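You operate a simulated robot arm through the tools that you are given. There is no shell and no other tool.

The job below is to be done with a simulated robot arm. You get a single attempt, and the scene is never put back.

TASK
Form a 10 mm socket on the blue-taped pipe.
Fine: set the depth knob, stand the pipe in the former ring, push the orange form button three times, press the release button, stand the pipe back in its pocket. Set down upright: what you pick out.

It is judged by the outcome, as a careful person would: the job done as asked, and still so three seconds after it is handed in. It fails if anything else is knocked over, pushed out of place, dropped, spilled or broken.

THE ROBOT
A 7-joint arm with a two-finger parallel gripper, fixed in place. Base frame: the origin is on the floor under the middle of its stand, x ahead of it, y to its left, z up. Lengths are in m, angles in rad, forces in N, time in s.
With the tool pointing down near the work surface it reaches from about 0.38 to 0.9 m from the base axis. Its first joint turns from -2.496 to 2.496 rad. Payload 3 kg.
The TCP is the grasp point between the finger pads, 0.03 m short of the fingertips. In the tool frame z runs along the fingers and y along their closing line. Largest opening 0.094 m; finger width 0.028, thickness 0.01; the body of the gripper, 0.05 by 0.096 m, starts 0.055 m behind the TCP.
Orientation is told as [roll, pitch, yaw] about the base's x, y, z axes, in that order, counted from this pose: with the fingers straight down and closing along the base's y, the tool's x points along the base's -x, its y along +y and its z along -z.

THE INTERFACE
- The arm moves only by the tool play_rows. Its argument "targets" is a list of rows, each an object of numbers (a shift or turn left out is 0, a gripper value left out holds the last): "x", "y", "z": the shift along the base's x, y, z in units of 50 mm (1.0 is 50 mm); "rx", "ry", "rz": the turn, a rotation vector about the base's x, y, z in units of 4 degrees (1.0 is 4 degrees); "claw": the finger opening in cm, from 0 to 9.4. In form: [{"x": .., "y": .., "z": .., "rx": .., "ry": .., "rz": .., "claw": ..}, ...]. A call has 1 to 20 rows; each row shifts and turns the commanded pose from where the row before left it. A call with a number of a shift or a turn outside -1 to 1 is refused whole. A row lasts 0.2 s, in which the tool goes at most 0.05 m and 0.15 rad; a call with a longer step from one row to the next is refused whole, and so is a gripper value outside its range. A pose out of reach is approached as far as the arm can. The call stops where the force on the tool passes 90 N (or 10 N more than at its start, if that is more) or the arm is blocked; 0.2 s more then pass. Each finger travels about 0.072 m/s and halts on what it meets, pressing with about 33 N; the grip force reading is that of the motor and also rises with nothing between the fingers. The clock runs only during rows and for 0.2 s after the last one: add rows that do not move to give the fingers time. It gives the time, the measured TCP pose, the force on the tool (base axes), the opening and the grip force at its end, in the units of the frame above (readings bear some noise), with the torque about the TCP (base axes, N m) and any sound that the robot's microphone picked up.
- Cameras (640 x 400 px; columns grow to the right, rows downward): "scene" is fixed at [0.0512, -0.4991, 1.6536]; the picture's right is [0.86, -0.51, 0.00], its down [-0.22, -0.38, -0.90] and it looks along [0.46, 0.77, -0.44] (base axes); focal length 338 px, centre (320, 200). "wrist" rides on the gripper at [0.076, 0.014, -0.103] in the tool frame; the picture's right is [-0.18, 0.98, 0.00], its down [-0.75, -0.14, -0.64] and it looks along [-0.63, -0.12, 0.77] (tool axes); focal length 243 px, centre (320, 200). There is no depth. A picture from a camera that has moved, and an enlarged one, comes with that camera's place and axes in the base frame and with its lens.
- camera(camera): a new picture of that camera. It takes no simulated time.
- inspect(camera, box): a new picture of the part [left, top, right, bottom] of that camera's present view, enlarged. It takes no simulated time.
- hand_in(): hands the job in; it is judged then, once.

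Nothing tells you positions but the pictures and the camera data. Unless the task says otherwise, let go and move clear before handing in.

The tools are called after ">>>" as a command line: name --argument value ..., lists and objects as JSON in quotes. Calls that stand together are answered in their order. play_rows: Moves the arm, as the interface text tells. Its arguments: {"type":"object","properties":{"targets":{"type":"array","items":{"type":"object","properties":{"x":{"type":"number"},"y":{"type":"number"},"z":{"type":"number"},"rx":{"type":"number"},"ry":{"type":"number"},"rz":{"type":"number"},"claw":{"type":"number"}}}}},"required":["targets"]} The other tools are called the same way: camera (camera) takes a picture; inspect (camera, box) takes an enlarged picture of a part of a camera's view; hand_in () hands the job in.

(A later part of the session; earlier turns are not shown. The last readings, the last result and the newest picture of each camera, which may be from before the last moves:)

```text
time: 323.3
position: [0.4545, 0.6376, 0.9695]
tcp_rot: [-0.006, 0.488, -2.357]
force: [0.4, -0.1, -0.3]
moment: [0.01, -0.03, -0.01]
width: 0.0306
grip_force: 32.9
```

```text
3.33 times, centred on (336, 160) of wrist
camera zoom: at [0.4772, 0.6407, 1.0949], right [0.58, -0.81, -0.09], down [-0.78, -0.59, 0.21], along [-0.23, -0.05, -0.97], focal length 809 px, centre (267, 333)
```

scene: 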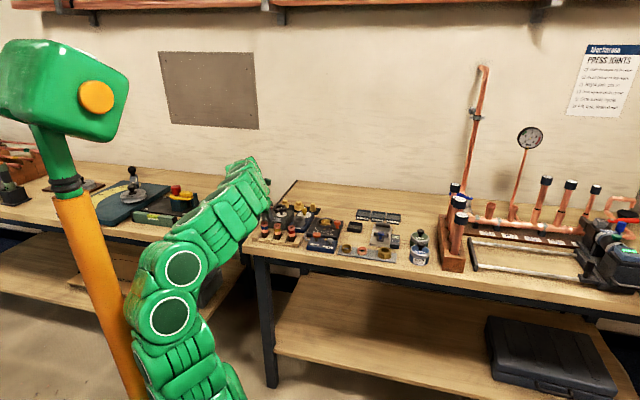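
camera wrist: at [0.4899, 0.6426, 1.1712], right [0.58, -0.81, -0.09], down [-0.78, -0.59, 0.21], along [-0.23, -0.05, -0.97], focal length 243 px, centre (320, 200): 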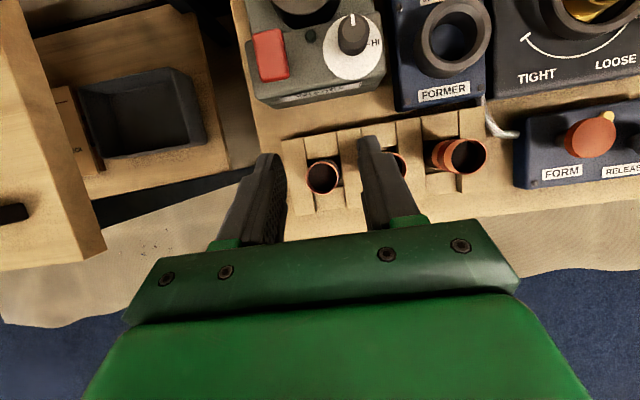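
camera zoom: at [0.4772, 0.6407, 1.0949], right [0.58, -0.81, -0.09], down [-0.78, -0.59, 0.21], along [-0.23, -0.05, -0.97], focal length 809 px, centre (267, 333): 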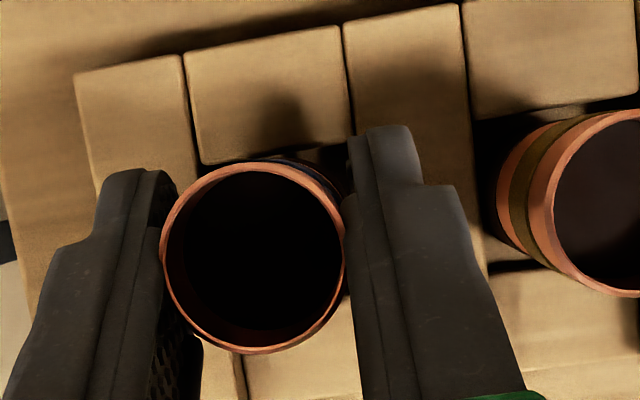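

>>> play_rows --targets '[{"z": 0.3}, {"z": 0.4}, {"z": 0.4}, {"z": 0.4}, {}]'

>>> inspect --camera "scene" --box '[225, 165, 321, 245]'

>>> camera --camera "wrist"

```text
time: 324.5
position: [0.4526, 0.6372, 1.0435]
tcp_rot: [-0.004, 0.488, -2.356]
force: [0.4, 0.0, -0.4]
moment: [-0.02, -0.04, 0.02]
width: 0.0307
grip_force: 32.6
```

```text
5.00 times, centred on (273, 205) of scene
camera zoom: at [0.0512, -0.4991, 1.6536], right [0.86, -0.51, 0.0], down [-0.22, -0.38, -0.9], along [0.46, 0.77, -0.44], focal length 1690 px, centre (555, 175)
```

zoom: 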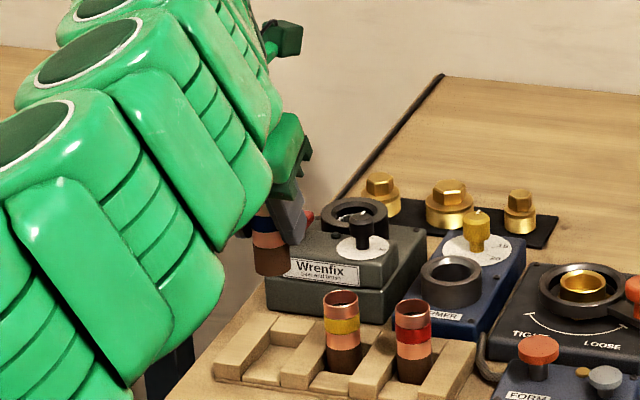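

```text
taken
camera wrist: at [0.4765, 0.6407, 1.1694], right [0.58, -0.81, -0.09], down [-0.78, -0.59, 0.21], along [-0.23, -0.05, -0.97], focal length 243 px, centre (320, 200)
```

wrist: 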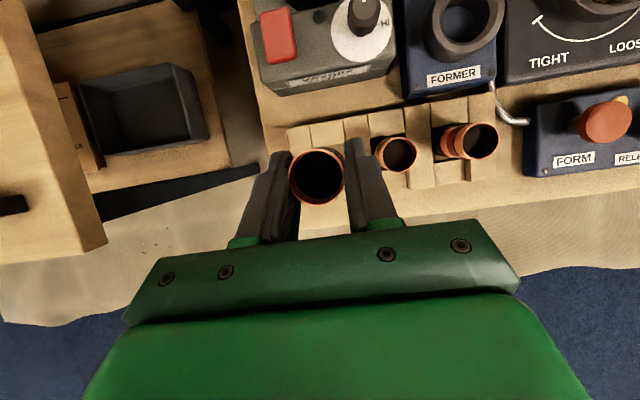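

>>> inspect --camera "scene" --box '[260, 195, 300, 225]'

>>> inspect --camera "wrist" --box '[260, 130, 380, 215]'

```text
13.33 times, centred on (280, 210) of scene
camera zoom: at [0.0512, -0.4991, 1.6536], right [0.86, -0.51, 0.0], down [-0.22, -0.38, -0.9], along [0.46, 0.77, -0.44], focal length 4506 px, centre (853, 67)
```

zoom: 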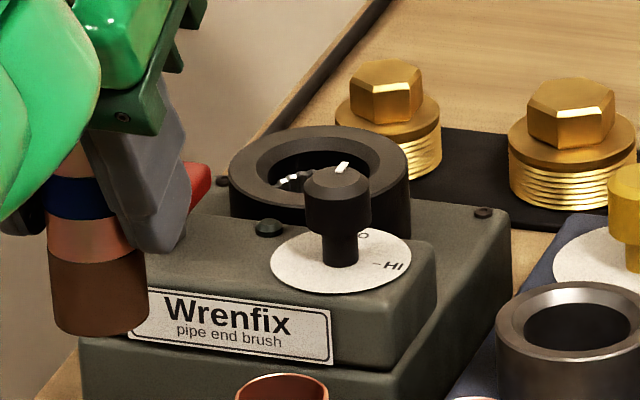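

```text
4.71 times, centred on (320, 172) of wrist
camera zoom: at [0.4765, 0.6407, 1.1694], right [0.58, -0.81, -0.09], down [-0.78, -0.59, 0.21], along [-0.23, -0.05, -0.97], focal length 1142 px, centre (320, 329)
```

zoom: 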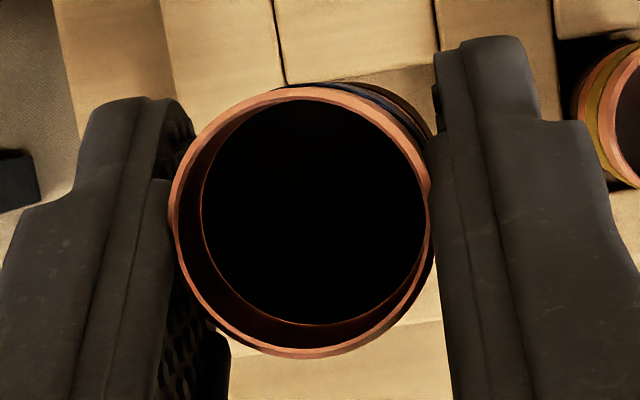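

Blue is lifted; it sits about 7° askew between the pads, so I'll counter-tilt the hand by that amount, then carry it behind the other pipes toward the ring.

>>> play_rows --targets '[{"rx": 0.592, "ry": 0.592}, {"rx": 0.592, "ry": 0.592}, {}]'

>>> play_rows --targets '[{"x": 0.25, "y": 0.25}, {"x": 0.25, "y": 0.25}, {}]'

>>> inspect --camera "scene" --box '[225, 150, 337, 240]'

>>> camera --camera "wrist"

```text
time: 325.3
position: [0.4535, 0.6368, 1.0433]
tcp_rot: [-0.139, 0.485, -2.418]
force: [-0.4, 0.6, -0.4]
moment: [-0.01, 0.0, -0.01]
width: 0.0306
grip_force: 32.9
```

```text
time: 326.1
position: [0.478, 0.663, 1.0439]
tcp_rot: [-0.139, 0.486, -2.42]
force: [0.0, 0.2, -1.0]
moment: [0.01, 0.02, 0.01]
width: 0.0307
grip_force: 32.8
```

```text
4.44 times, centred on (281, 195) of scene
camera zoom: at [0.0512, -0.4991, 1.6536], right [0.86, -0.51, 0.0], down [-0.22, -0.38, -0.9], along [0.46, 0.77, -0.44], focal length 1502 px, centre (493, 222)
```

zoom: 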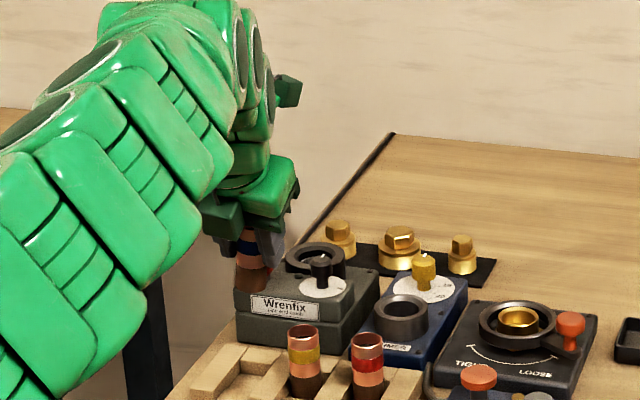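

```text
taken
camera wrist: at [0.5118, 0.6557, 1.1672], right [0.57, -0.8, -0.21], down [-0.76, -0.61, 0.23], along [-0.31, 0.03, -0.95], focal length 243 px, centre (320, 200)
```

wrist: 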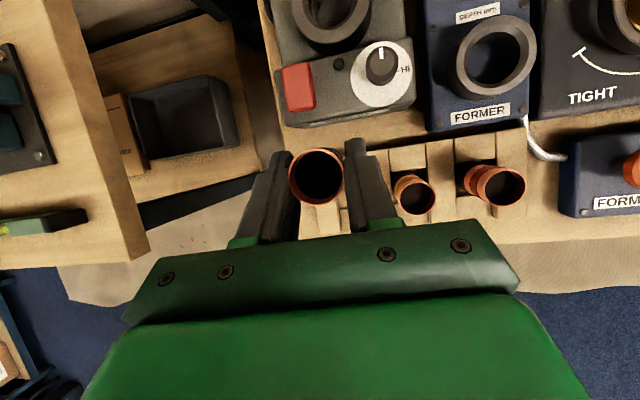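

>>> play_rows --targets '[{"x": 0.4, "y": -0.36}, {"x": 0.4, "y": -0.36}, {}]'

>>> play_rows --targets '[{"x": 0.4, "y": -0.34}, {"x": 0.3, "y": -0.2}, {}]'

>>> inspect --camera "scene" --box '[225, 150, 337, 240]'

>>> camera --camera "wrist"

```text
time: 326.9
position: [0.5193, 0.6253, 1.0439]
tcp_rot: [-0.137, 0.486, -2.419]
force: [-0.5, 0.0, 0.1]
moment: [-0.01, 0.01, 0.01]
width: 0.0302
grip_force: 32.8
```

```text
time: 327.7
position: [0.5536, 0.5981, 1.0443]
tcp_rot: [-0.137, 0.485, -2.418]
force: [0.8, -0.7, 0.0]
moment: [-0.03, -0.01, -0.01]
width: 0.0305
grip_force: 33.0
```

```text
4.44 times, centred on (281, 195) of scene
camera zoom: at [0.0512, -0.4991, 1.6536], right [0.86, -0.51, 0.0], down [-0.22, -0.38, -0.9], along [0.46, 0.77, -0.44], focal length 1502 px, centre (493, 222)
```

zoom: 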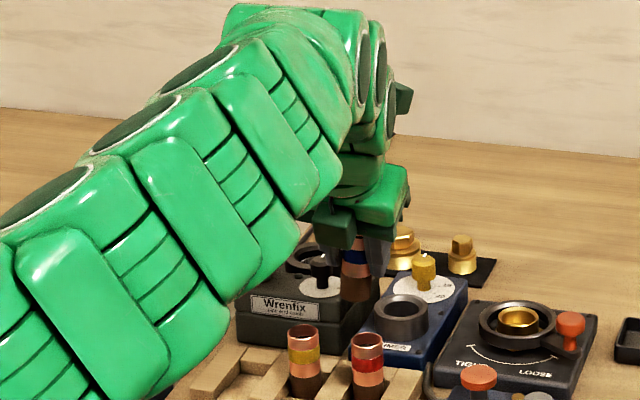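

```text
taken
camera wrist: at [0.5877, 0.5913, 1.167], right [0.57, -0.8, -0.21], down [-0.76, -0.6, 0.23], along [-0.31, 0.03, -0.95], focal length 243 px, centre (320, 200)
```

wrist: 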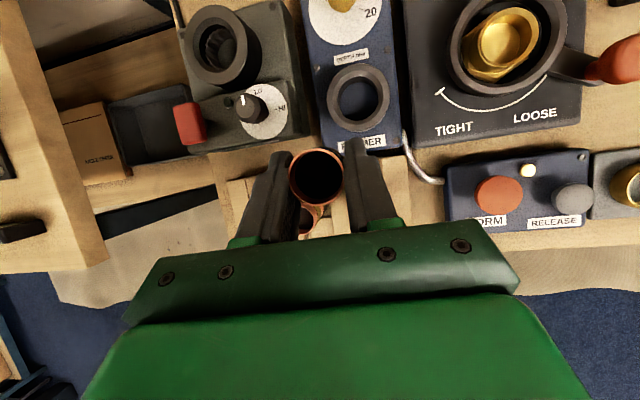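

>>> play_rows --targets '[{"x": 0.339, "y": 0.122}, {"x": 0.339, "y": 0.122}, {}]'

>>> play_rows --targets '[{"x": 0.339, "y": 0.122, "z": -0.1}, {}]'

>>> camera --camera "wrist"

>>> inspect --camera "wrist" --box '[250, 80, 410, 200]'

>>> inspect --camera "scene" --box '[255, 165, 351, 235]'

```text
time: 328.5
position: [0.58, 0.6074, 1.0427]
tcp_rot: [-0.139, 0.487, -2.419]
force: [0.8, 0.1, -0.2]
moment: [-0.01, 0.0, -0.01]
width: 0.0304
grip_force: 33.0
out of reach, approached as far as the arm can: row 2
```

```text
time: 329.1
position: [0.5788, 0.6079, 1.0438]
tcp_rot: [-0.136, 0.486, -2.419]
force: [0.3, 1.2, -0.7]
moment: [0.0, -0.04, 0.0]
width: 0.0305
grip_force: 32.8
out of reach, approached as far as the arm can: row 1
```

```text
taken
camera wrist: at [0.6133, 0.6009, 1.1666], right [0.57, -0.8, -0.21], down [-0.76, -0.6, 0.23], along [-0.31, 0.03, -0.95], focal length 243 px, centre (320, 200)
```

wrist: 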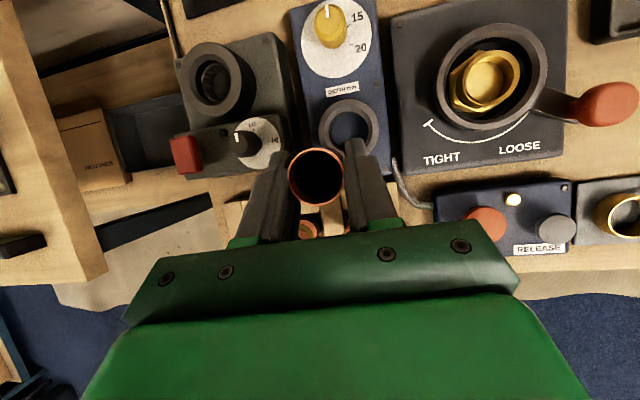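

```text
3.33 times, centred on (330, 140) of wrist
camera zoom: at [0.6133, 0.6009, 1.1666], right [0.57, -0.8, -0.21], down [-0.76, -0.6, 0.23], along [-0.31, 0.03, -0.95], focal length 809 px, centre (287, 400)
```

zoom: 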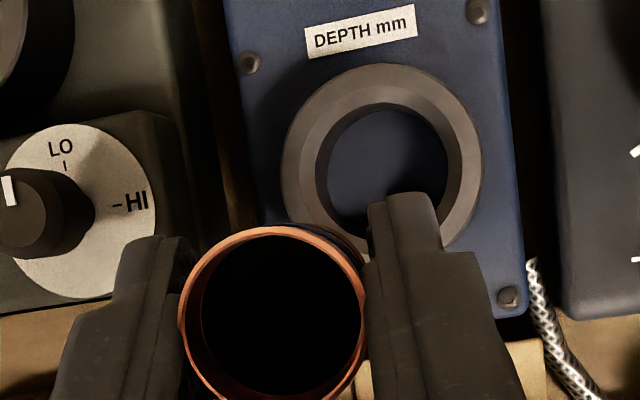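

```text
5.71 times, centred on (303, 200) of scene
camera zoom: at [0.0512, -0.4991, 1.6536], right [0.86, -0.51, 0.0], down [-0.22, -0.38, -0.9], along [0.46, 0.77, -0.44], focal length 1931 px, centre (417, 200)
```

zoom: 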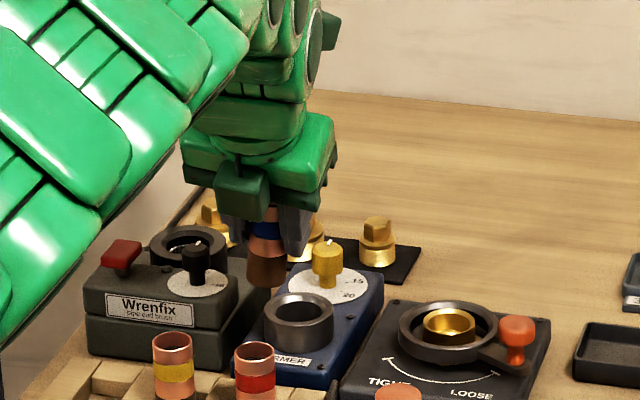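

>>> play_rows --targets '[{"rx": -0.592, "ry": -0.592}, {"rx": -0.592, "ry": -0.592}, {}]'

>>> play_rows --targets '[{"x": 0.2, "y": 0.05, "z": -0.1}, {"x": 0.2, "y": 0.1, "z": -0.1}, {}]'

>>> inspect --camera "wrist" --box '[250, 80, 410, 200]'

>>> inspect --camera "scene" --box '[255, 165, 351, 235]'

```text
time: 329.9
position: [0.5782, 0.6078, 1.0423]
tcp_rot: [-0.005, 0.489, -2.358]
force: [-0.1, 0.3, -0.1]
moment: [-0.01, -0.02, 0.0]
width: 0.0305
grip_force: 32.9
```

```text
time: 330.7
position: [0.5991, 0.6167, 1.0327]
tcp_rot: [-0.006, 0.49, -2.357]
force: [0.9, -1.0, -0.3]
moment: [0.0, -0.01, 0.0]
width: 0.0303
grip_force: 32.4
```

```text
3.33 times, centred on (330, 140) of wrist
camera zoom: at [0.6237, 0.6187, 1.1591], right [0.58, -0.81, -0.09], down [-0.78, -0.59, 0.21], along [-0.23, -0.05, -0.97], focal length 809 px, centre (287, 400)
```

zoom: 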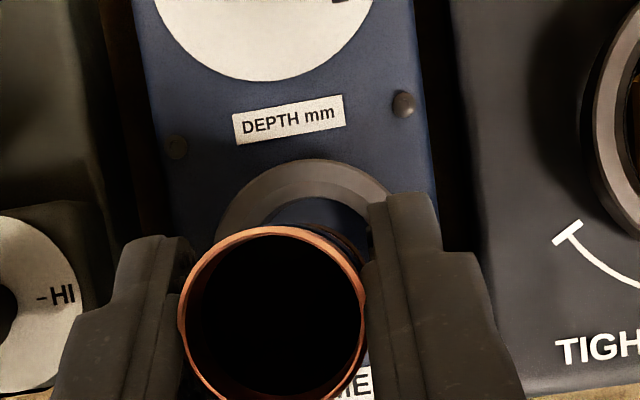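

```text
5.71 times, centred on (303, 200) of scene
camera zoom: at [0.0512, -0.4991, 1.6536], right [0.86, -0.51, 0.0], down [-0.22, -0.38, -0.9], along [0.46, 0.77, -0.44], focal length 1931 px, centre (417, 200)
```

zoom: 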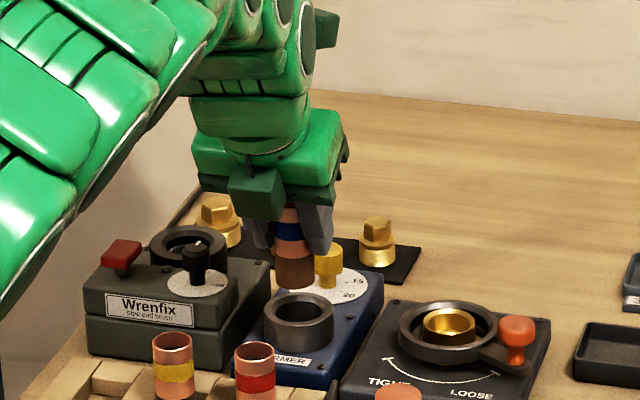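

>>> inspect --camera "scene" --box '[290, 195, 322, 219]'

```text
16.00 times, centred on (306, 207) of scene
camera zoom: at [0.0512, -0.4991, 1.6536], right [0.86, -0.51, 0.0], down [-0.22, -0.38, -0.9], along [0.46, 0.77, -0.44], focal length 5407 px, centre (544, 88)
```

zoom: 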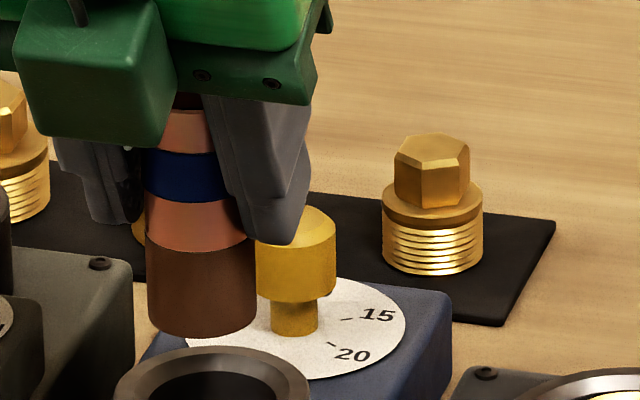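

The pipe hangs vertically and is a few millimetres short of the ring's centre. I'll move the last bit and check alignment before lowering.

>>> play_rows --targets '[{"x": 0.08, "y": 0.058}, {"z": -0.1}, {}]'

>>> inspect --camera "wrist" --box '[250, 80, 410, 200]'

>>> inspect --camera "scene" --box '[285, 195, 333, 231]'

```text
time: 331.5
position: [0.6039, 0.6169, 1.0294]
tcp_rot: [-0.004, 0.488, -2.357]
force: [-0.2, -0.2, -1.2]
moment: [0.01, 0.0, -0.01]
width: 0.0305
grip_force: 32.8
```

```text
3.33 times, centred on (330, 140) of wrist
camera zoom: at [0.6276, 0.6213, 1.154], right [0.58, -0.81, -0.09], down [-0.78, -0.59, 0.21], along [-0.23, -0.05, -0.97], focal length 809 px, centre (287, 400)
```

zoom: 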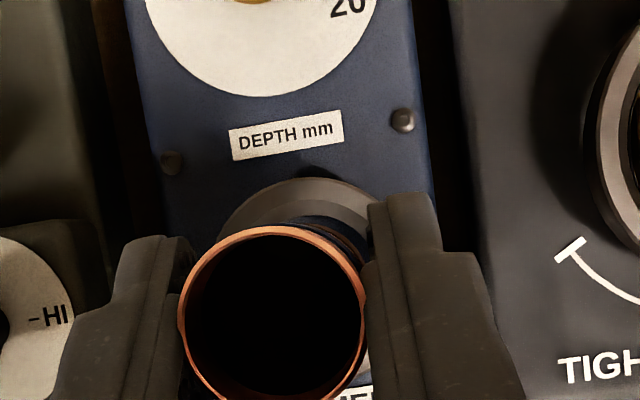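

```text
11.11 times, centred on (309, 213) of scene
camera zoom: at [0.0512, -0.4991, 1.6536], right [0.86, -0.51, 0.0], down [-0.22, -0.38, -0.9], along [0.46, 0.77, -0.44], focal length 3755 px, centre (442, 56)
```

zoom: 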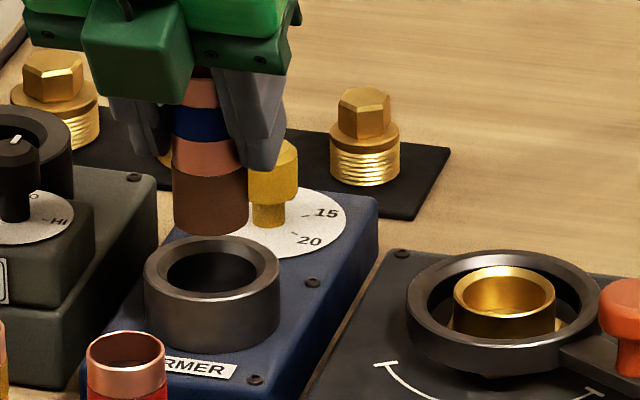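

Aligned in both views. I'll lower the pipe into the ring step by step, watching the force.

>>> play_rows --targets '[{"z": -0.2}, {}]'

>>> play_rows --targets '[{"z": -0.14}, {}]'

>>> inspect --camera "scene" --box '[285, 195, 333, 231]'

```text
time: 332.1
position: [0.6026, 0.6189, 1.0171]
tcp_rot: [-0.005, 0.49, -2.356]
force: [0.3, -0.7, 0.0]
moment: [-0.02, 0.01, 0.01]
width: 0.0308
grip_force: 33.5
```

```text
time: 332.7
position: [0.6036, 0.6183, 1.0119]
tcp_rot: [-0.005, 0.489, -2.356]
force: [0.1, 0.3, -0.1]
moment: [0.0, -0.02, 0.04]
width: 0.0306
grip_force: 33.0
```

```text
11.11 times, centred on (309, 213) of scene
camera zoom: at [0.0512, -0.4991, 1.6536], right [0.86, -0.51, 0.0], down [-0.22, -0.38, -0.9], along [0.46, 0.77, -0.44], focal length 3755 px, centre (442, 56)
```

zoom: 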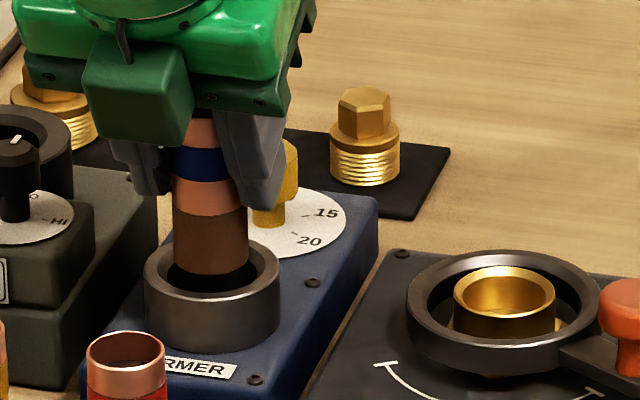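

>>> play_rows --targets '[{"z": -0.1}, {}]'

>>> play_rows --targets '[{"z": -0.1}, {}]'

>>> inspect --camera "scene" --box '[285, 195, 333, 231]'

```text
time: 333.3
position: [0.6028, 0.6191, 1.0066]
tcp_rot: [-0.005, 0.49, -2.356]
force: [1.0, -1.0, -0.7]
moment: [-0.01, 0.01, 0.02]
width: 0.0306
grip_force: 32.8
```

```text
time: 333.9
position: [0.6034, 0.6192, 1.0015]
tcp_rot: [-0.005, 0.488, -2.355]
force: [0.3, 0.2, -0.5]
moment: [0.0, 0.02, 0.02]
width: 0.0305
grip_force: 33.4
```

```text
11.11 times, centred on (309, 213) of scene
camera zoom: at [0.0512, -0.4991, 1.6536], right [0.86, -0.51, 0.0], down [-0.22, -0.38, -0.9], along [0.46, 0.77, -0.44], focal length 3755 px, centre (442, 56)
```

zoom: 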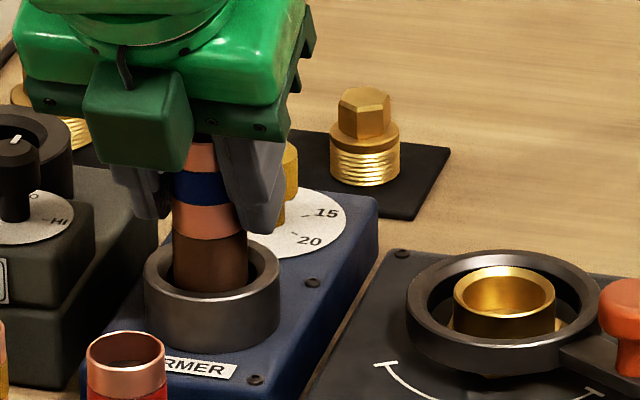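

>>> play_rows --targets '[{"z": -0.08}, {}]'

>>> play_rows --targets '[{"z": -0.06}, {}]'

>>> play_rows --targets '[{"z": -0.05}, {}]'

```text
time: 334.5
position: [0.604, 0.6182, 0.9975]
tcp_rot: [-0.005, 0.49, -2.355]
force: [0.5, -0.3, 0.0]
moment: [0.01, -0.02, 0.0]
width: 0.0306
grip_force: 32.8
```

```text
time: 335.1
position: [0.6036, 0.6172, 0.9931]
tcp_rot: [-0.007, 0.489, -2.355]
force: [0.2, -1.1, -0.4]
moment: [-0.02, 0.02, 0.04]
width: 0.0308
grip_force: 33.4
```

```text
time: 335.7
position: [0.6024, 0.618, 0.9927]
tcp_rot: [-0.006, 0.489, -2.357]
force: [0.7, 0.4, -0.5]
moment: [0.0, -0.01, -0.03]
width: 0.0307
grip_force: 32.8
```

>>> play_rows --targets '[{"z": -0.05}, {}]'

>>> play_rows --targets '[{"z": -0.05}, {}]'

>>> inspect --camera "scene" --box '[285, 195, 333, 231]'

>>> inspect --camera "wrist" --box '[250, 80, 410, 200]'

```text
time: 336.3
position: [0.6032, 0.6193, 0.9898]
tcp_rot: [-0.004, 0.489, -2.357]
force: [-0.7, 0.8, -0.4]
moment: [0.0, 0.01, 0.01]
width: 0.0306
grip_force: 33.6
```

```text
time: 336.9
position: [0.603, 0.6183, 0.986]
tcp_rot: [-0.005, 0.489, -2.357]
force: [-0.3, -0.4, -0.6]
moment: [0.0, -0.05, 0.0]
width: 0.0305
grip_force: 32.9
```

```text
11.11 times, centred on (309, 213) of scene
camera zoom: at [0.0512, -0.4991, 1.6536], right [0.86, -0.51, 0.0], down [-0.22, -0.38, -0.9], along [0.46, 0.77, -0.44], focal length 3755 px, centre (442, 56)
```

zoom: 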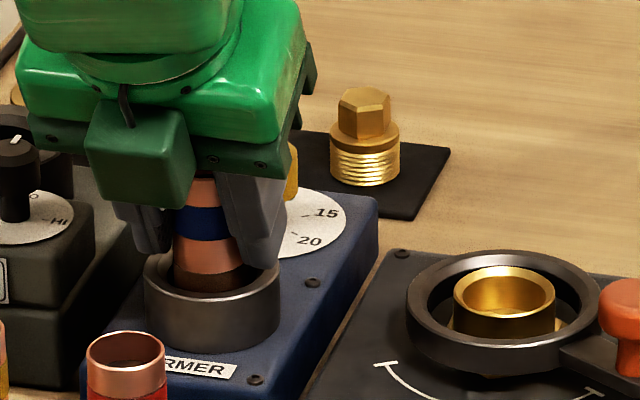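

```text
3.33 times, centred on (330, 140) of wrist
camera zoom: at [0.627, 0.6214, 1.1126], right [0.58, -0.81, -0.09], down [-0.78, -0.59, 0.21], along [-0.23, -0.05, -0.97], focal length 809 px, centre (287, 400)
```

zoom: 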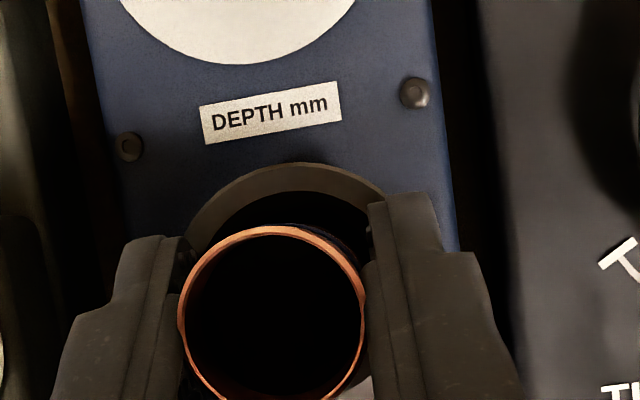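

The pipe is well inside the ring and the fingertips are just above the ring's rim. I'll release here so that it settles.

>>> play_rows --targets '[{"z": -0.02}, {}, {"claw": 3.4}, {}, {}, {}]'

>>> inspect --camera "scene" --box '[285, 195, 333, 231]'

>>> inspect --camera "wrist" --box '[250, 80, 410, 200]'

```text
time: 338.3
position: [0.6034, 0.6186, 0.9858]
tcp_rot: [-0.006, 0.491, -2.355]
force: [8.6, 0.2, 14.2]
moment: [0.09, -0.31, -0.12]
width: 0.032
grip_force: 0.0
```

```text
11.11 times, centred on (309, 213) of scene
camera zoom: at [0.0512, -0.4991, 1.6536], right [0.86, -0.51, 0.0], down [-0.22, -0.38, -0.9], along [0.46, 0.77, -0.44], focal length 3755 px, centre (442, 56)
```

zoom: 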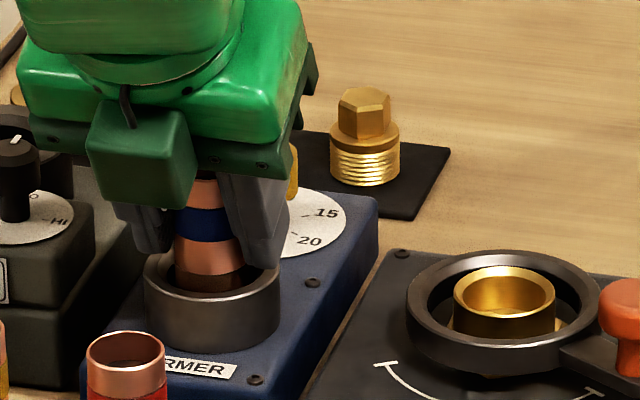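

```text
3.33 times, centred on (330, 140) of wrist
camera zoom: at [0.6274, 0.6212, 1.1124], right [0.58, -0.81, -0.09], down [-0.78, -0.59, 0.21], along [-0.22, -0.05, -0.97], focal length 809 px, centre (287, 400)
```

zoom: 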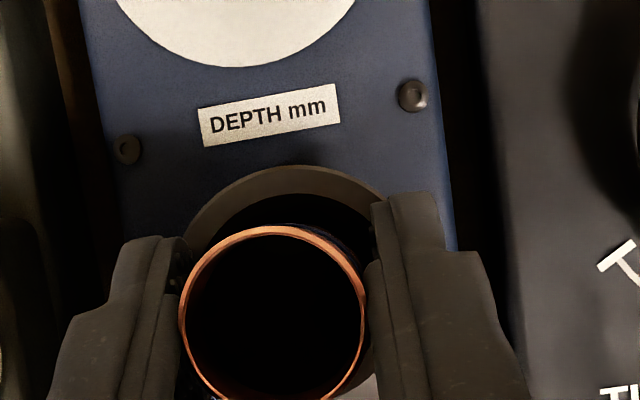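

>>> play_rows --targets '[{"z": 0.06}, {"claw": 4.4}, {}, {}, {}]'

>>> inspect --camera "scene" --box '[285, 195, 333, 231]'

>>> inspect --camera "wrist" --box '[250, 80, 410, 200]'

```text
time: 339.5
position: [0.6036, 0.6178, 0.9885]
tcp_rot: [-0.006, 0.488, -2.355]
force: [0.6, 0.1, 0.3]
moment: [0.01, -0.01, 0.01]
width: 0.0442
grip_force: 0.0
```

```text
11.11 times, centred on (309, 213) of scene
camera zoom: at [0.0512, -0.4991, 1.6536], right [0.86, -0.51, 0.0], down [-0.22, -0.38, -0.9], along [0.46, 0.77, -0.44], focal length 3755 px, centre (442, 56)
```

zoom: 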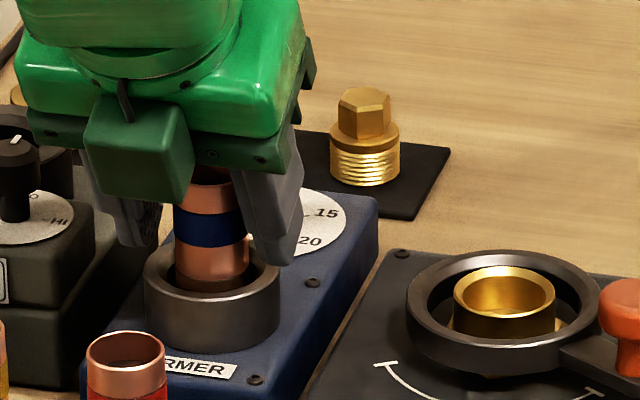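

```text
3.33 times, centred on (330, 140) of wrist
camera zoom: at [0.6269, 0.6215, 1.1147], right [0.58, -0.81, -0.09], down [-0.78, -0.59, 0.21], along [-0.23, -0.05, -0.97], focal length 809 px, centre (287, 400)
```

zoom: 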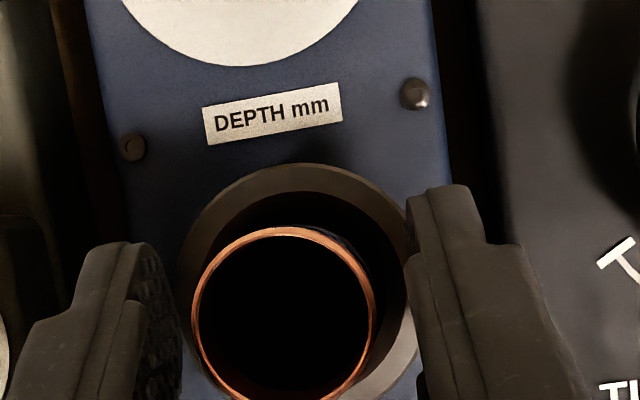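

The pipe stands in the former ring. I'll centre the fingers, rise straight up, and then move away.

>>> play_rows --targets '[{"x": -0.024, "y": 0.024}, {"z": 0.2}, {"z": 0.3}, {}]'

>>> inspect --camera "scene" --box '[275, 175, 339, 231]'

>>> play_rows --targets '[{"z": 0.3}, {"z": 0.2}, {}]'

>>> inspect --camera "scene" --box '[275, 175, 339, 231]'

```text
time: 340.5
position: [0.6023, 0.6191, 1.0141]
tcp_rot: [-0.006, 0.492, -2.359]
force: [0.3, -0.3, -1.8]
moment: [-0.02, 0.02, 0.02]
width: 0.0441
grip_force: 0.1
```

```text
7.14 times, centred on (307, 203) of scene
camera zoom: at [0.0512, -0.4991, 1.6536], right [0.86, -0.51, 0.0], down [-0.22, -0.38, -0.9], along [0.46, 0.77, -0.44], focal length 2414 px, centre (413, 179)
```

zoom: 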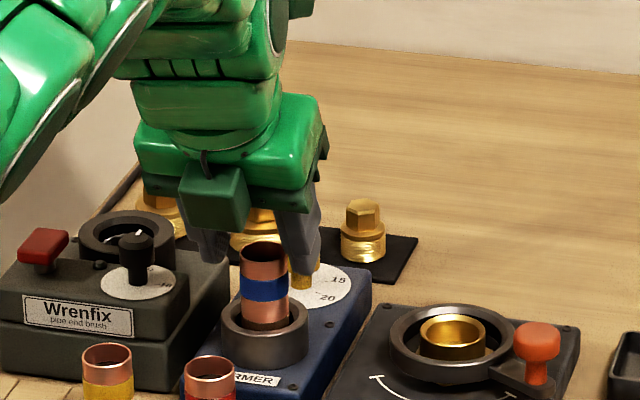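

```text
time: 341.3
position: [0.6019, 0.6186, 1.0389]
tcp_rot: [-0.005, 0.488, -2.356]
force: [-1.1, -0.5, 0.7]
moment: [0.0, 0.02, -0.01]
width: 0.0441
grip_force: 0.1
```

```text
7.14 times, centred on (307, 203) of scene
camera zoom: at [0.0512, -0.4991, 1.6536], right [0.86, -0.51, 0.0], down [-0.22, -0.38, -0.9], along [0.46, 0.77, -0.44], focal length 2414 px, centre (413, 179)
```

zoom: 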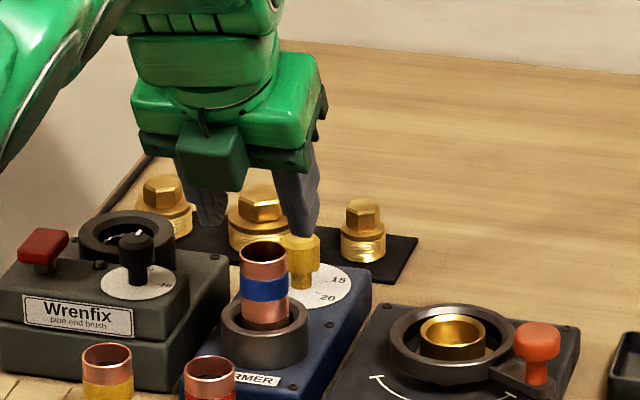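

Blue stands upright in the ring. Next the FORM button: I'll back the hand inward and up, straighten it, close the fingers and look at the control box.

>>> play_rows --targets '[{"x": -0.1, "y": -0.15, "z": 0.2}, {"x": -0.2, "y": -0.4, "z": 0.2}, {"x": -0.2, "y": -0.5, "z": 0.1}, {"x": -0.1, "y": -0.4}, {}]'

>>> inspect --camera "scene" --box '[235, 150, 363, 250]'

>>> play_rows --targets '[{"rx": -0.7071, "ry": 0.7071, "claw": 2.0, "x": 0.15, "y": -0.15}, {"rx": -0.7071, "ry": 0.7071, "x": 0.15, "y": -0.15}, {"rx": -0.7071, "ry": 0.7071, "x": 0.15, "y": -0.15, "claw": 0.5}, {"rx": -0.7071, "ry": 0.7071, "claw": 0.0}, {"rx": -0.7071, "ry": 0.7071}, {"rx": -0.7071, "ry": 0.7071}, {"rx": -0.7071, "ry": 0.7071}, {}]'

>>> camera --camera "scene"

>>> camera --camera "wrist"

```text
time: 342.5
position: [0.572, 0.5467, 1.0631]
tcp_rot: [-0.006, 0.488, -2.356]
force: [0.5, 0.7, 0.2]
moment: [0.01, 0.01, 0.0]
width: 0.0441
grip_force: 0.0
```

```text
4.00 times, centred on (299, 200) of scene
camera zoom: at [0.0512, -0.4991, 1.6536], right [0.86, -0.51, 0.0], down [-0.22, -0.38, -0.9], along [0.46, 0.77, -0.44], focal length 1352 px, centre (404, 200)
```

zoom: 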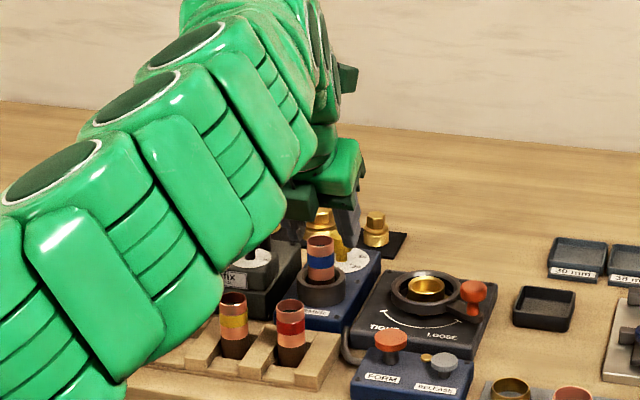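

```text
time: 344.3
position: [0.5321, 0.5068, 0.9989]
tcp_rot: [-0.005, 0.07, -2.359]
force: [0.0, 1.3, 0.1]
moment: [0.03, 0.02, 0.01]
width: 0.0
grip_force: 33.5
out of reach, approached as far as the arm can: row 2, 3, 4, 5, 6, 7
```

```text
taken
```

scene: 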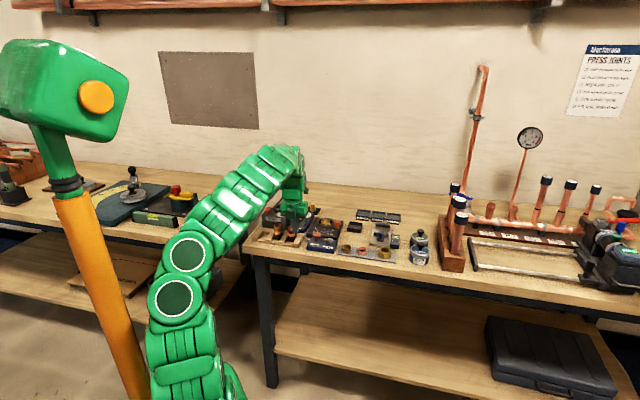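

```text
taken
camera wrist: at [0.5919, 0.5453, 1.106], right [0.56, -0.83, -0.02], down [-0.66, -0.47, 0.59], along [-0.49, -0.32, -0.81], focal length 243 px, centre (320, 200)
```

wrist: 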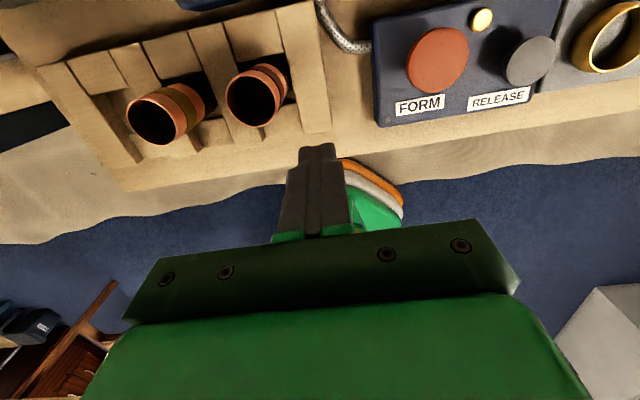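

>>> play_rows --targets '[{"z": 0.3}, {"z": 0.3}, {}]'

>>> inspect --camera "scene" --box '[235, 150, 363, 250]'

```text
time: 345.1
position: [0.5329, 0.5021, 1.0137]
tcp_rot: [-0.006, 0.071, -2.356]
force: [0.1, 0.4, -0.5]
moment: [0.04, 0.01, 0.04]
width: 0.0001
grip_force: 32.5
out of reach, approached as far as the arm can: row 1, 2
```

```text
4.00 times, centred on (299, 200) of scene
camera zoom: at [0.0512, -0.4991, 1.6536], right [0.86, -0.51, 0.0], down [-0.22, -0.38, -0.9], along [0.46, 0.77, -0.44], focal length 1352 px, centre (404, 200)
```

zoom: 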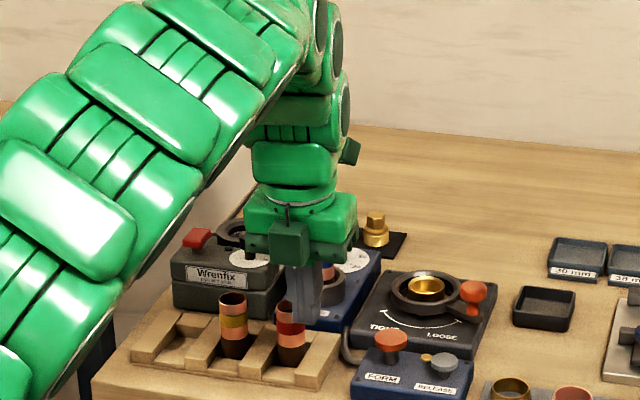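

>>> play_rows --targets '[{"x": 0.3, "y": -0.08}, {"x": 0.3, "y": -0.08}, {}]'

>>> play_rows --targets '[{"x": 0.3, "y": -0.08}, {"x": 0.3, "y": -0.08}, {"x": 0.3, "y": -0.08}, {}]'

>>> camera --camera "wrist"

>>> inspect --camera "scene" --box '[235, 150, 363, 250]'

```text
time: 345.9
position: [0.5306, 0.5019, 1.013]
tcp_rot: [-0.002, 0.07, -2.356]
force: [0.5, 1.0, 0.7]
moment: [-0.02, 0.01, 0.02]
width: 0.0
grip_force: 32.9
out of reach, approached as far as the arm can: row 1, 2
```

```text
time: 346.9
position: [0.5343, 0.5, 1.0082]
tcp_rot: [-0.005, 0.071, -2.359]
force: [-0.1, 0.9, 0.4]
moment: [0.02, 0.01, 0.0]
width: 0.0002
grip_force: 33.0
out of reach, approached as far as the arm can: row 1, 2, 3
```

```text
taken
camera wrist: at [0.5932, 0.5377, 1.1157], right [0.56, -0.83, -0.02], down [-0.66, -0.47, 0.59], along [-0.49, -0.32, -0.81], focal length 243 px, centre (320, 200)
```

wrist: 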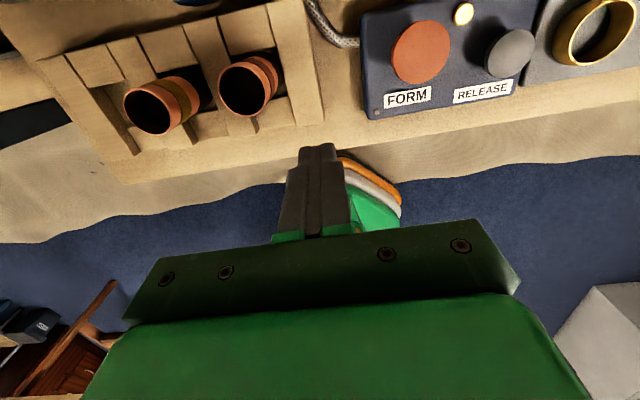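

```text
4.00 times, centred on (299, 200) of scene
camera zoom: at [0.0512, -0.4991, 1.6536], right [0.86, -0.51, 0.0], down [-0.22, -0.38, -0.9], along [0.46, 0.77, -0.44], focal length 1352 px, centre (404, 200)
```

zoom: 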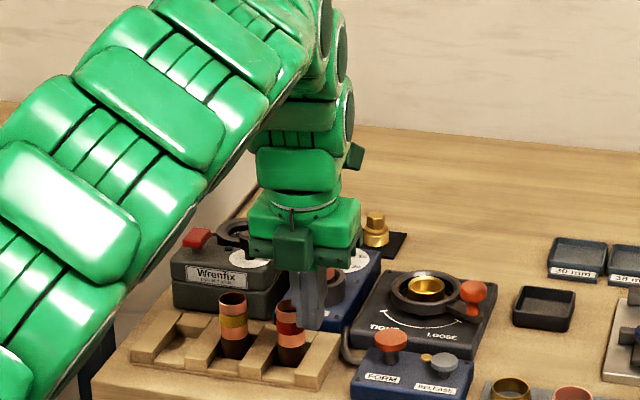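

The wrist roll is at its limit here, so I'll turn it back a quarter turn before moving on.

>>> play_rows --targets '[{"rz": -1}, {"rz": -1}, {"rz": -1}, {"rz": -1}, {"rz": -1}, {"rz": -1}, {"rz": -1}, {"rz": -1}, {"rz": -1}, {"rz": -1}, {"rz": -1}, {"rz": -1}, {"rz": -1}, {"rz": -1}, {"rz": -1}, {"rz": -1}, {"rz": -1}, {"rz": -1}, {}]'

>>> play_rows --targets '[{"z": 0.3}, {"z": 0.3}, {}]'

>>> camera --camera "scene"

>>> camera --camera "wrist"

```text
time: 350.9
position: [0.5387, 0.4959, 1.0302]
tcp_rot: [-0.053, 0.022, 2.655]
force: [0.9, -0.3, 0.6]
moment: [0.0, -0.01, -0.01]
width: 0.0
grip_force: 33.1
```

```text
time: 351.7
position: [0.5386, 0.4956, 1.046]
tcp_rot: [-0.019, 0.058, 2.661]
force: [1.3, 0.3, -0.1]
moment: [0.0, -0.04, 0.01]
width: 0.0
grip_force: 33.6
```

```text
taken
```

scene: 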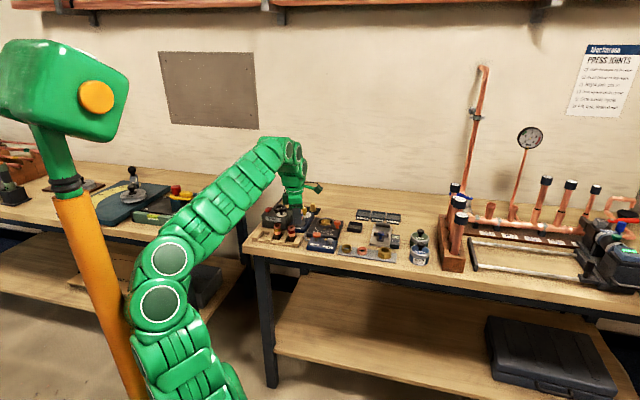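

```text
taken
camera wrist: at [0.5928, 0.4492, 1.1514], right [-0.62, -0.79, -0.03], down [-0.64, 0.48, 0.6], along [-0.46, 0.39, -0.8], focal length 243 px, centre (320, 200)
```

wrist: 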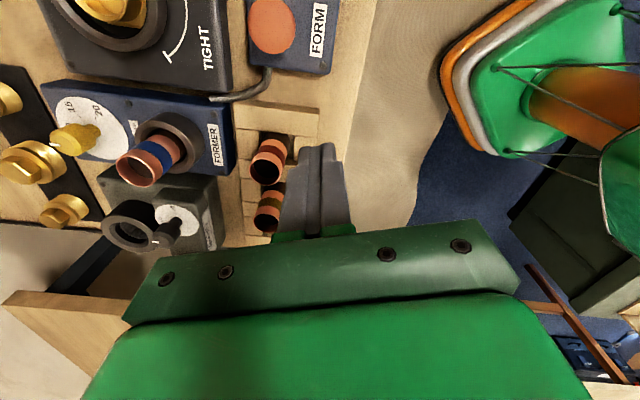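

>>> play_rows --targets '[{"x": 0.37, "y": -0.07}, {"x": 0.37, "y": -0.07}, {}]'

>>> play_rows --targets '[{"x": 0.37, "y": -0.07}, {"x": 0.36, "y": -0.07}, {}]'

>>> camera --camera "wrist"

>>> inspect --camera "scene" --box '[265, 170, 377, 260]'

```text
time: 352.5
position: [0.5711, 0.4933, 1.037]
tcp_rot: [-0.002, 0.071, 2.672]
force: [-0.4, -0.8, 0.1]
moment: [-0.01, 0.0, 0.03]
width: 0.0
grip_force: 33.1
```

```text
time: 353.3
position: [0.6085, 0.4854, 1.0386]
tcp_rot: [-0.005, 0.07, 2.671]
force: [0.4, 0.1, -0.3]
moment: [0.0, 0.01, 0.05]
width: 0.0001
grip_force: 33.3
```

```text
taken
camera wrist: at [0.6621, 0.4419, 1.145], right [-0.61, -0.79, -0.02], down [-0.65, 0.49, 0.59], along [-0.46, 0.37, -0.81], focal length 243 px, centre (320, 200)
```

wrist: 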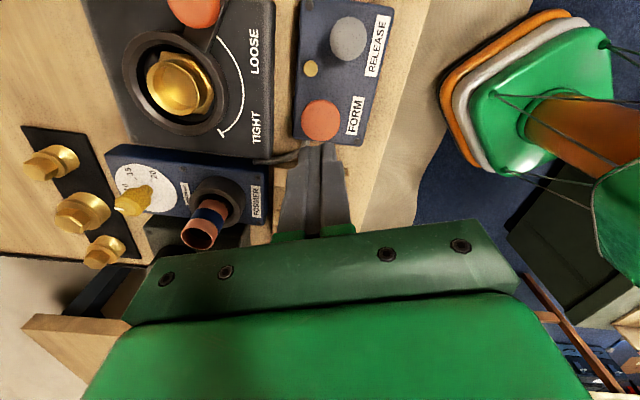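

```text
4.44 times, centred on (321, 215) of scene
camera zoom: at [0.0512, -0.4991, 1.6536], right [0.86, -0.51, 0.0], down [-0.22, -0.38, -0.9], along [0.46, 0.77, -0.44], focal length 1502 px, centre (316, 133)
```

zoom: 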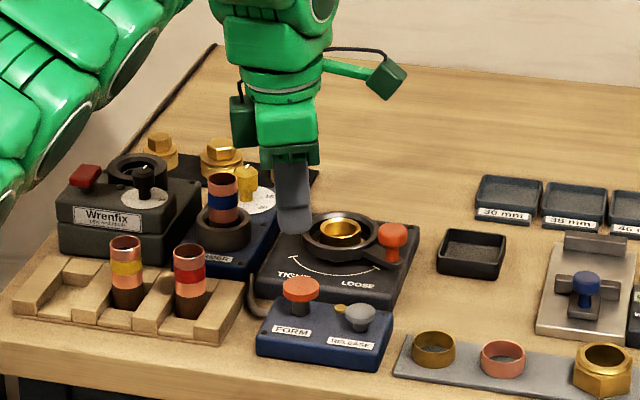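

The fingertips are over the orange FORM button. I'll align and come down to just above it.

>>> play_rows --targets '[{"x": 0.032, "y": -0.044}, {"z": -0.5}, {"z": -0.4}, {}]'

>>> inspect --camera "scene" --box '[290, 195, 354, 245]'

>>> inspect --camera "wrist" --box '[240, 60, 400, 180]'

```text
time: 354.3
position: [0.6098, 0.4824, 0.9934]
tcp_rot: [-0.004, 0.07, 2.67]
force: [-0.3, 1.0, -0.3]
moment: [-0.01, 0.0, -0.01]
width: 0.0002
grip_force: 33.6
```

```text
8.00 times, centred on (322, 220) of scene
camera zoom: at [0.0512, -0.4991, 1.6536], right [0.86, -0.51, 0.0], down [-0.22, -0.38, -0.9], along [0.46, 0.77, -0.44], focal length 2704 px, centre (304, 40)
```

zoom: 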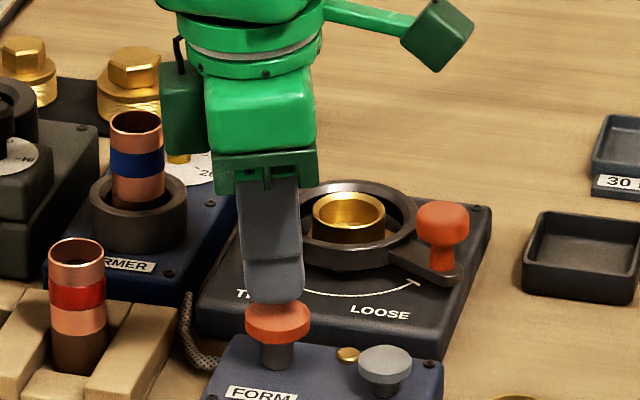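

```text
3.33 times, centred on (320, 120) of wrist
camera zoom: at [0.6642, 0.4386, 1.0995], right [-0.61, -0.79, -0.02], down [-0.65, 0.48, 0.59], along [-0.46, 0.37, -0.81], focal length 809 px, centre (320, 467)
```

zoom: 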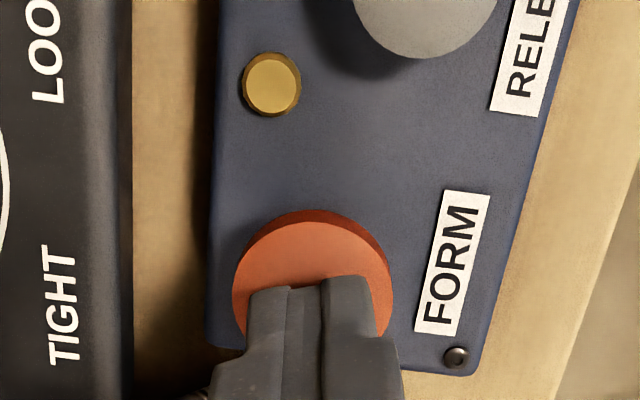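

>>> play_rows --targets '[{"z": -0.16}, {}]'

>>> play_rows --targets '[{"z": -0.1}, {}]'

>>> play_rows --targets '[{"z": -0.08}, {}]'

```text
time: 354.9
position: [0.61, 0.4825, 0.9848]
tcp_rot: [-0.006, 0.069, 2.671]
force: [0.1, 0.3, 0.1]
moment: [0.03, 0.03, -0.02]
width: 0.0
grip_force: 32.7
```

```text
time: 355.5
position: [0.6094, 0.4828, 0.981]
tcp_rot: [-0.003, 0.07, 2.671]
force: [0.0, -1.0, 3.0]
moment: [-0.01, -0.01, 0.0]
width: 0.0
grip_force: 33.2
```

```text
time: 356.1
position: [0.6091, 0.4827, 0.9767]
tcp_rot: [-0.005, 0.07, 2.67]
force: [0.6, -0.9, 4.0]
moment: [0.02, 0.0, 0.0]
width: 0.0
grip_force: 32.7
```

>>> play_rows --targets '[{"z": -0.06}, {}]'

>>> inspect --camera "scene" --box '[290, 195, 354, 245]'

```text
time: 356.7
position: [0.6086, 0.4834, 0.9733]
tcp_rot: [-0.004, 0.071, 2.67]
force: [2.4, 0.0, 5.0]
moment: [0.0, 0.0, -0.02]
width: 0.0
grip_force: 33.0
```

```text
8.00 times, centred on (322, 220) of scene
camera zoom: at [0.0512, -0.4991, 1.6536], right [0.86, -0.51, 0.0], down [-0.22, -0.38, -0.9], along [0.46, 0.77, -0.44], focal length 2704 px, centre (304, 40)
```

zoom: 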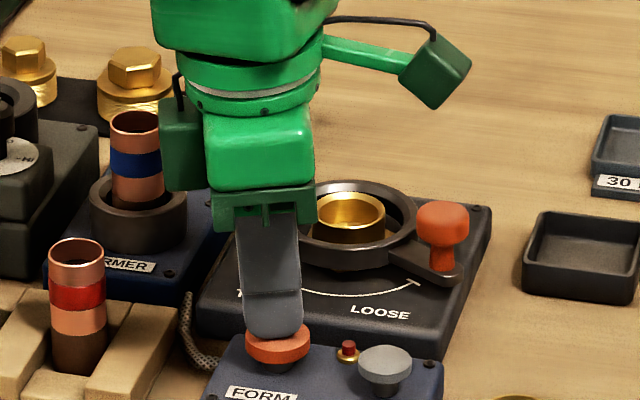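

The button is down and a red indicator pin has popped up beside it, so the press registered. I'll release and check.

>>> play_rows --targets '[{}, {"z": 0.2}, {"z": 0.2}, {}]'

>>> inspect --camera "scene" --box '[275, 195, 355, 245]'

>>> inspect --camera "wrist" --box '[160, 20, 400, 240]'

```text
time: 357.7
position: [0.6091, 0.4829, 0.9926]
tcp_rot: [-0.007, 0.071, 2.67]
force: [0.2, 0.5, -0.7]
moment: [0.0, -0.02, 0.0]
width: 0.0001
grip_force: 33.2
```

```text
8.00 times, centred on (315, 220) of scene
camera zoom: at [0.0512, -0.4991, 1.6536], right [0.86, -0.51, 0.0], down [-0.22, -0.38, -0.9], along [0.46, 0.77, -0.44], focal length 2704 px, centre (360, 40)
```

zoom: 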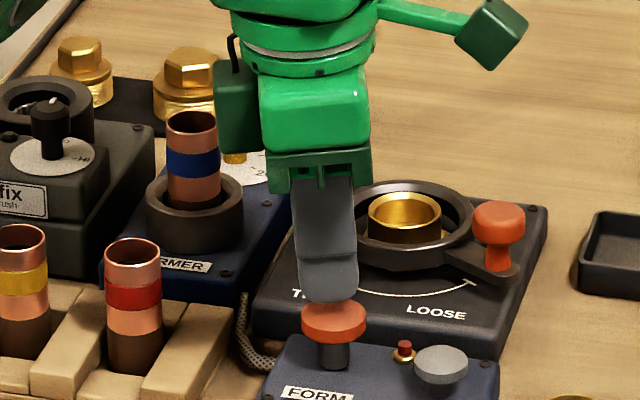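

```text
1.82 times, centred on (280, 130) of wrist
camera zoom: at [0.6633, 0.4389, 1.1005], right [-0.61, -0.79, -0.02], down [-0.65, 0.48, 0.59], along [-0.46, 0.37, -0.81], focal length 441 px, centre (393, 327)
```

zoom: 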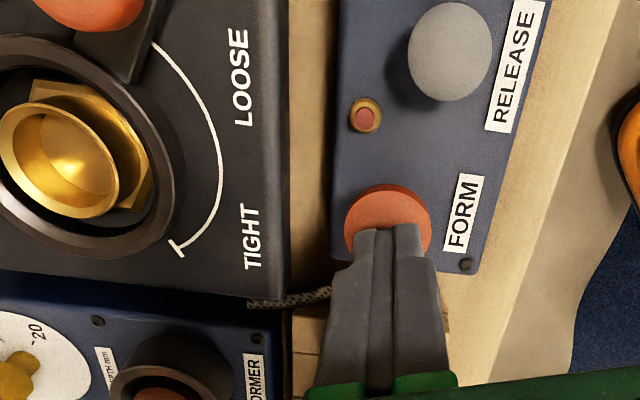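

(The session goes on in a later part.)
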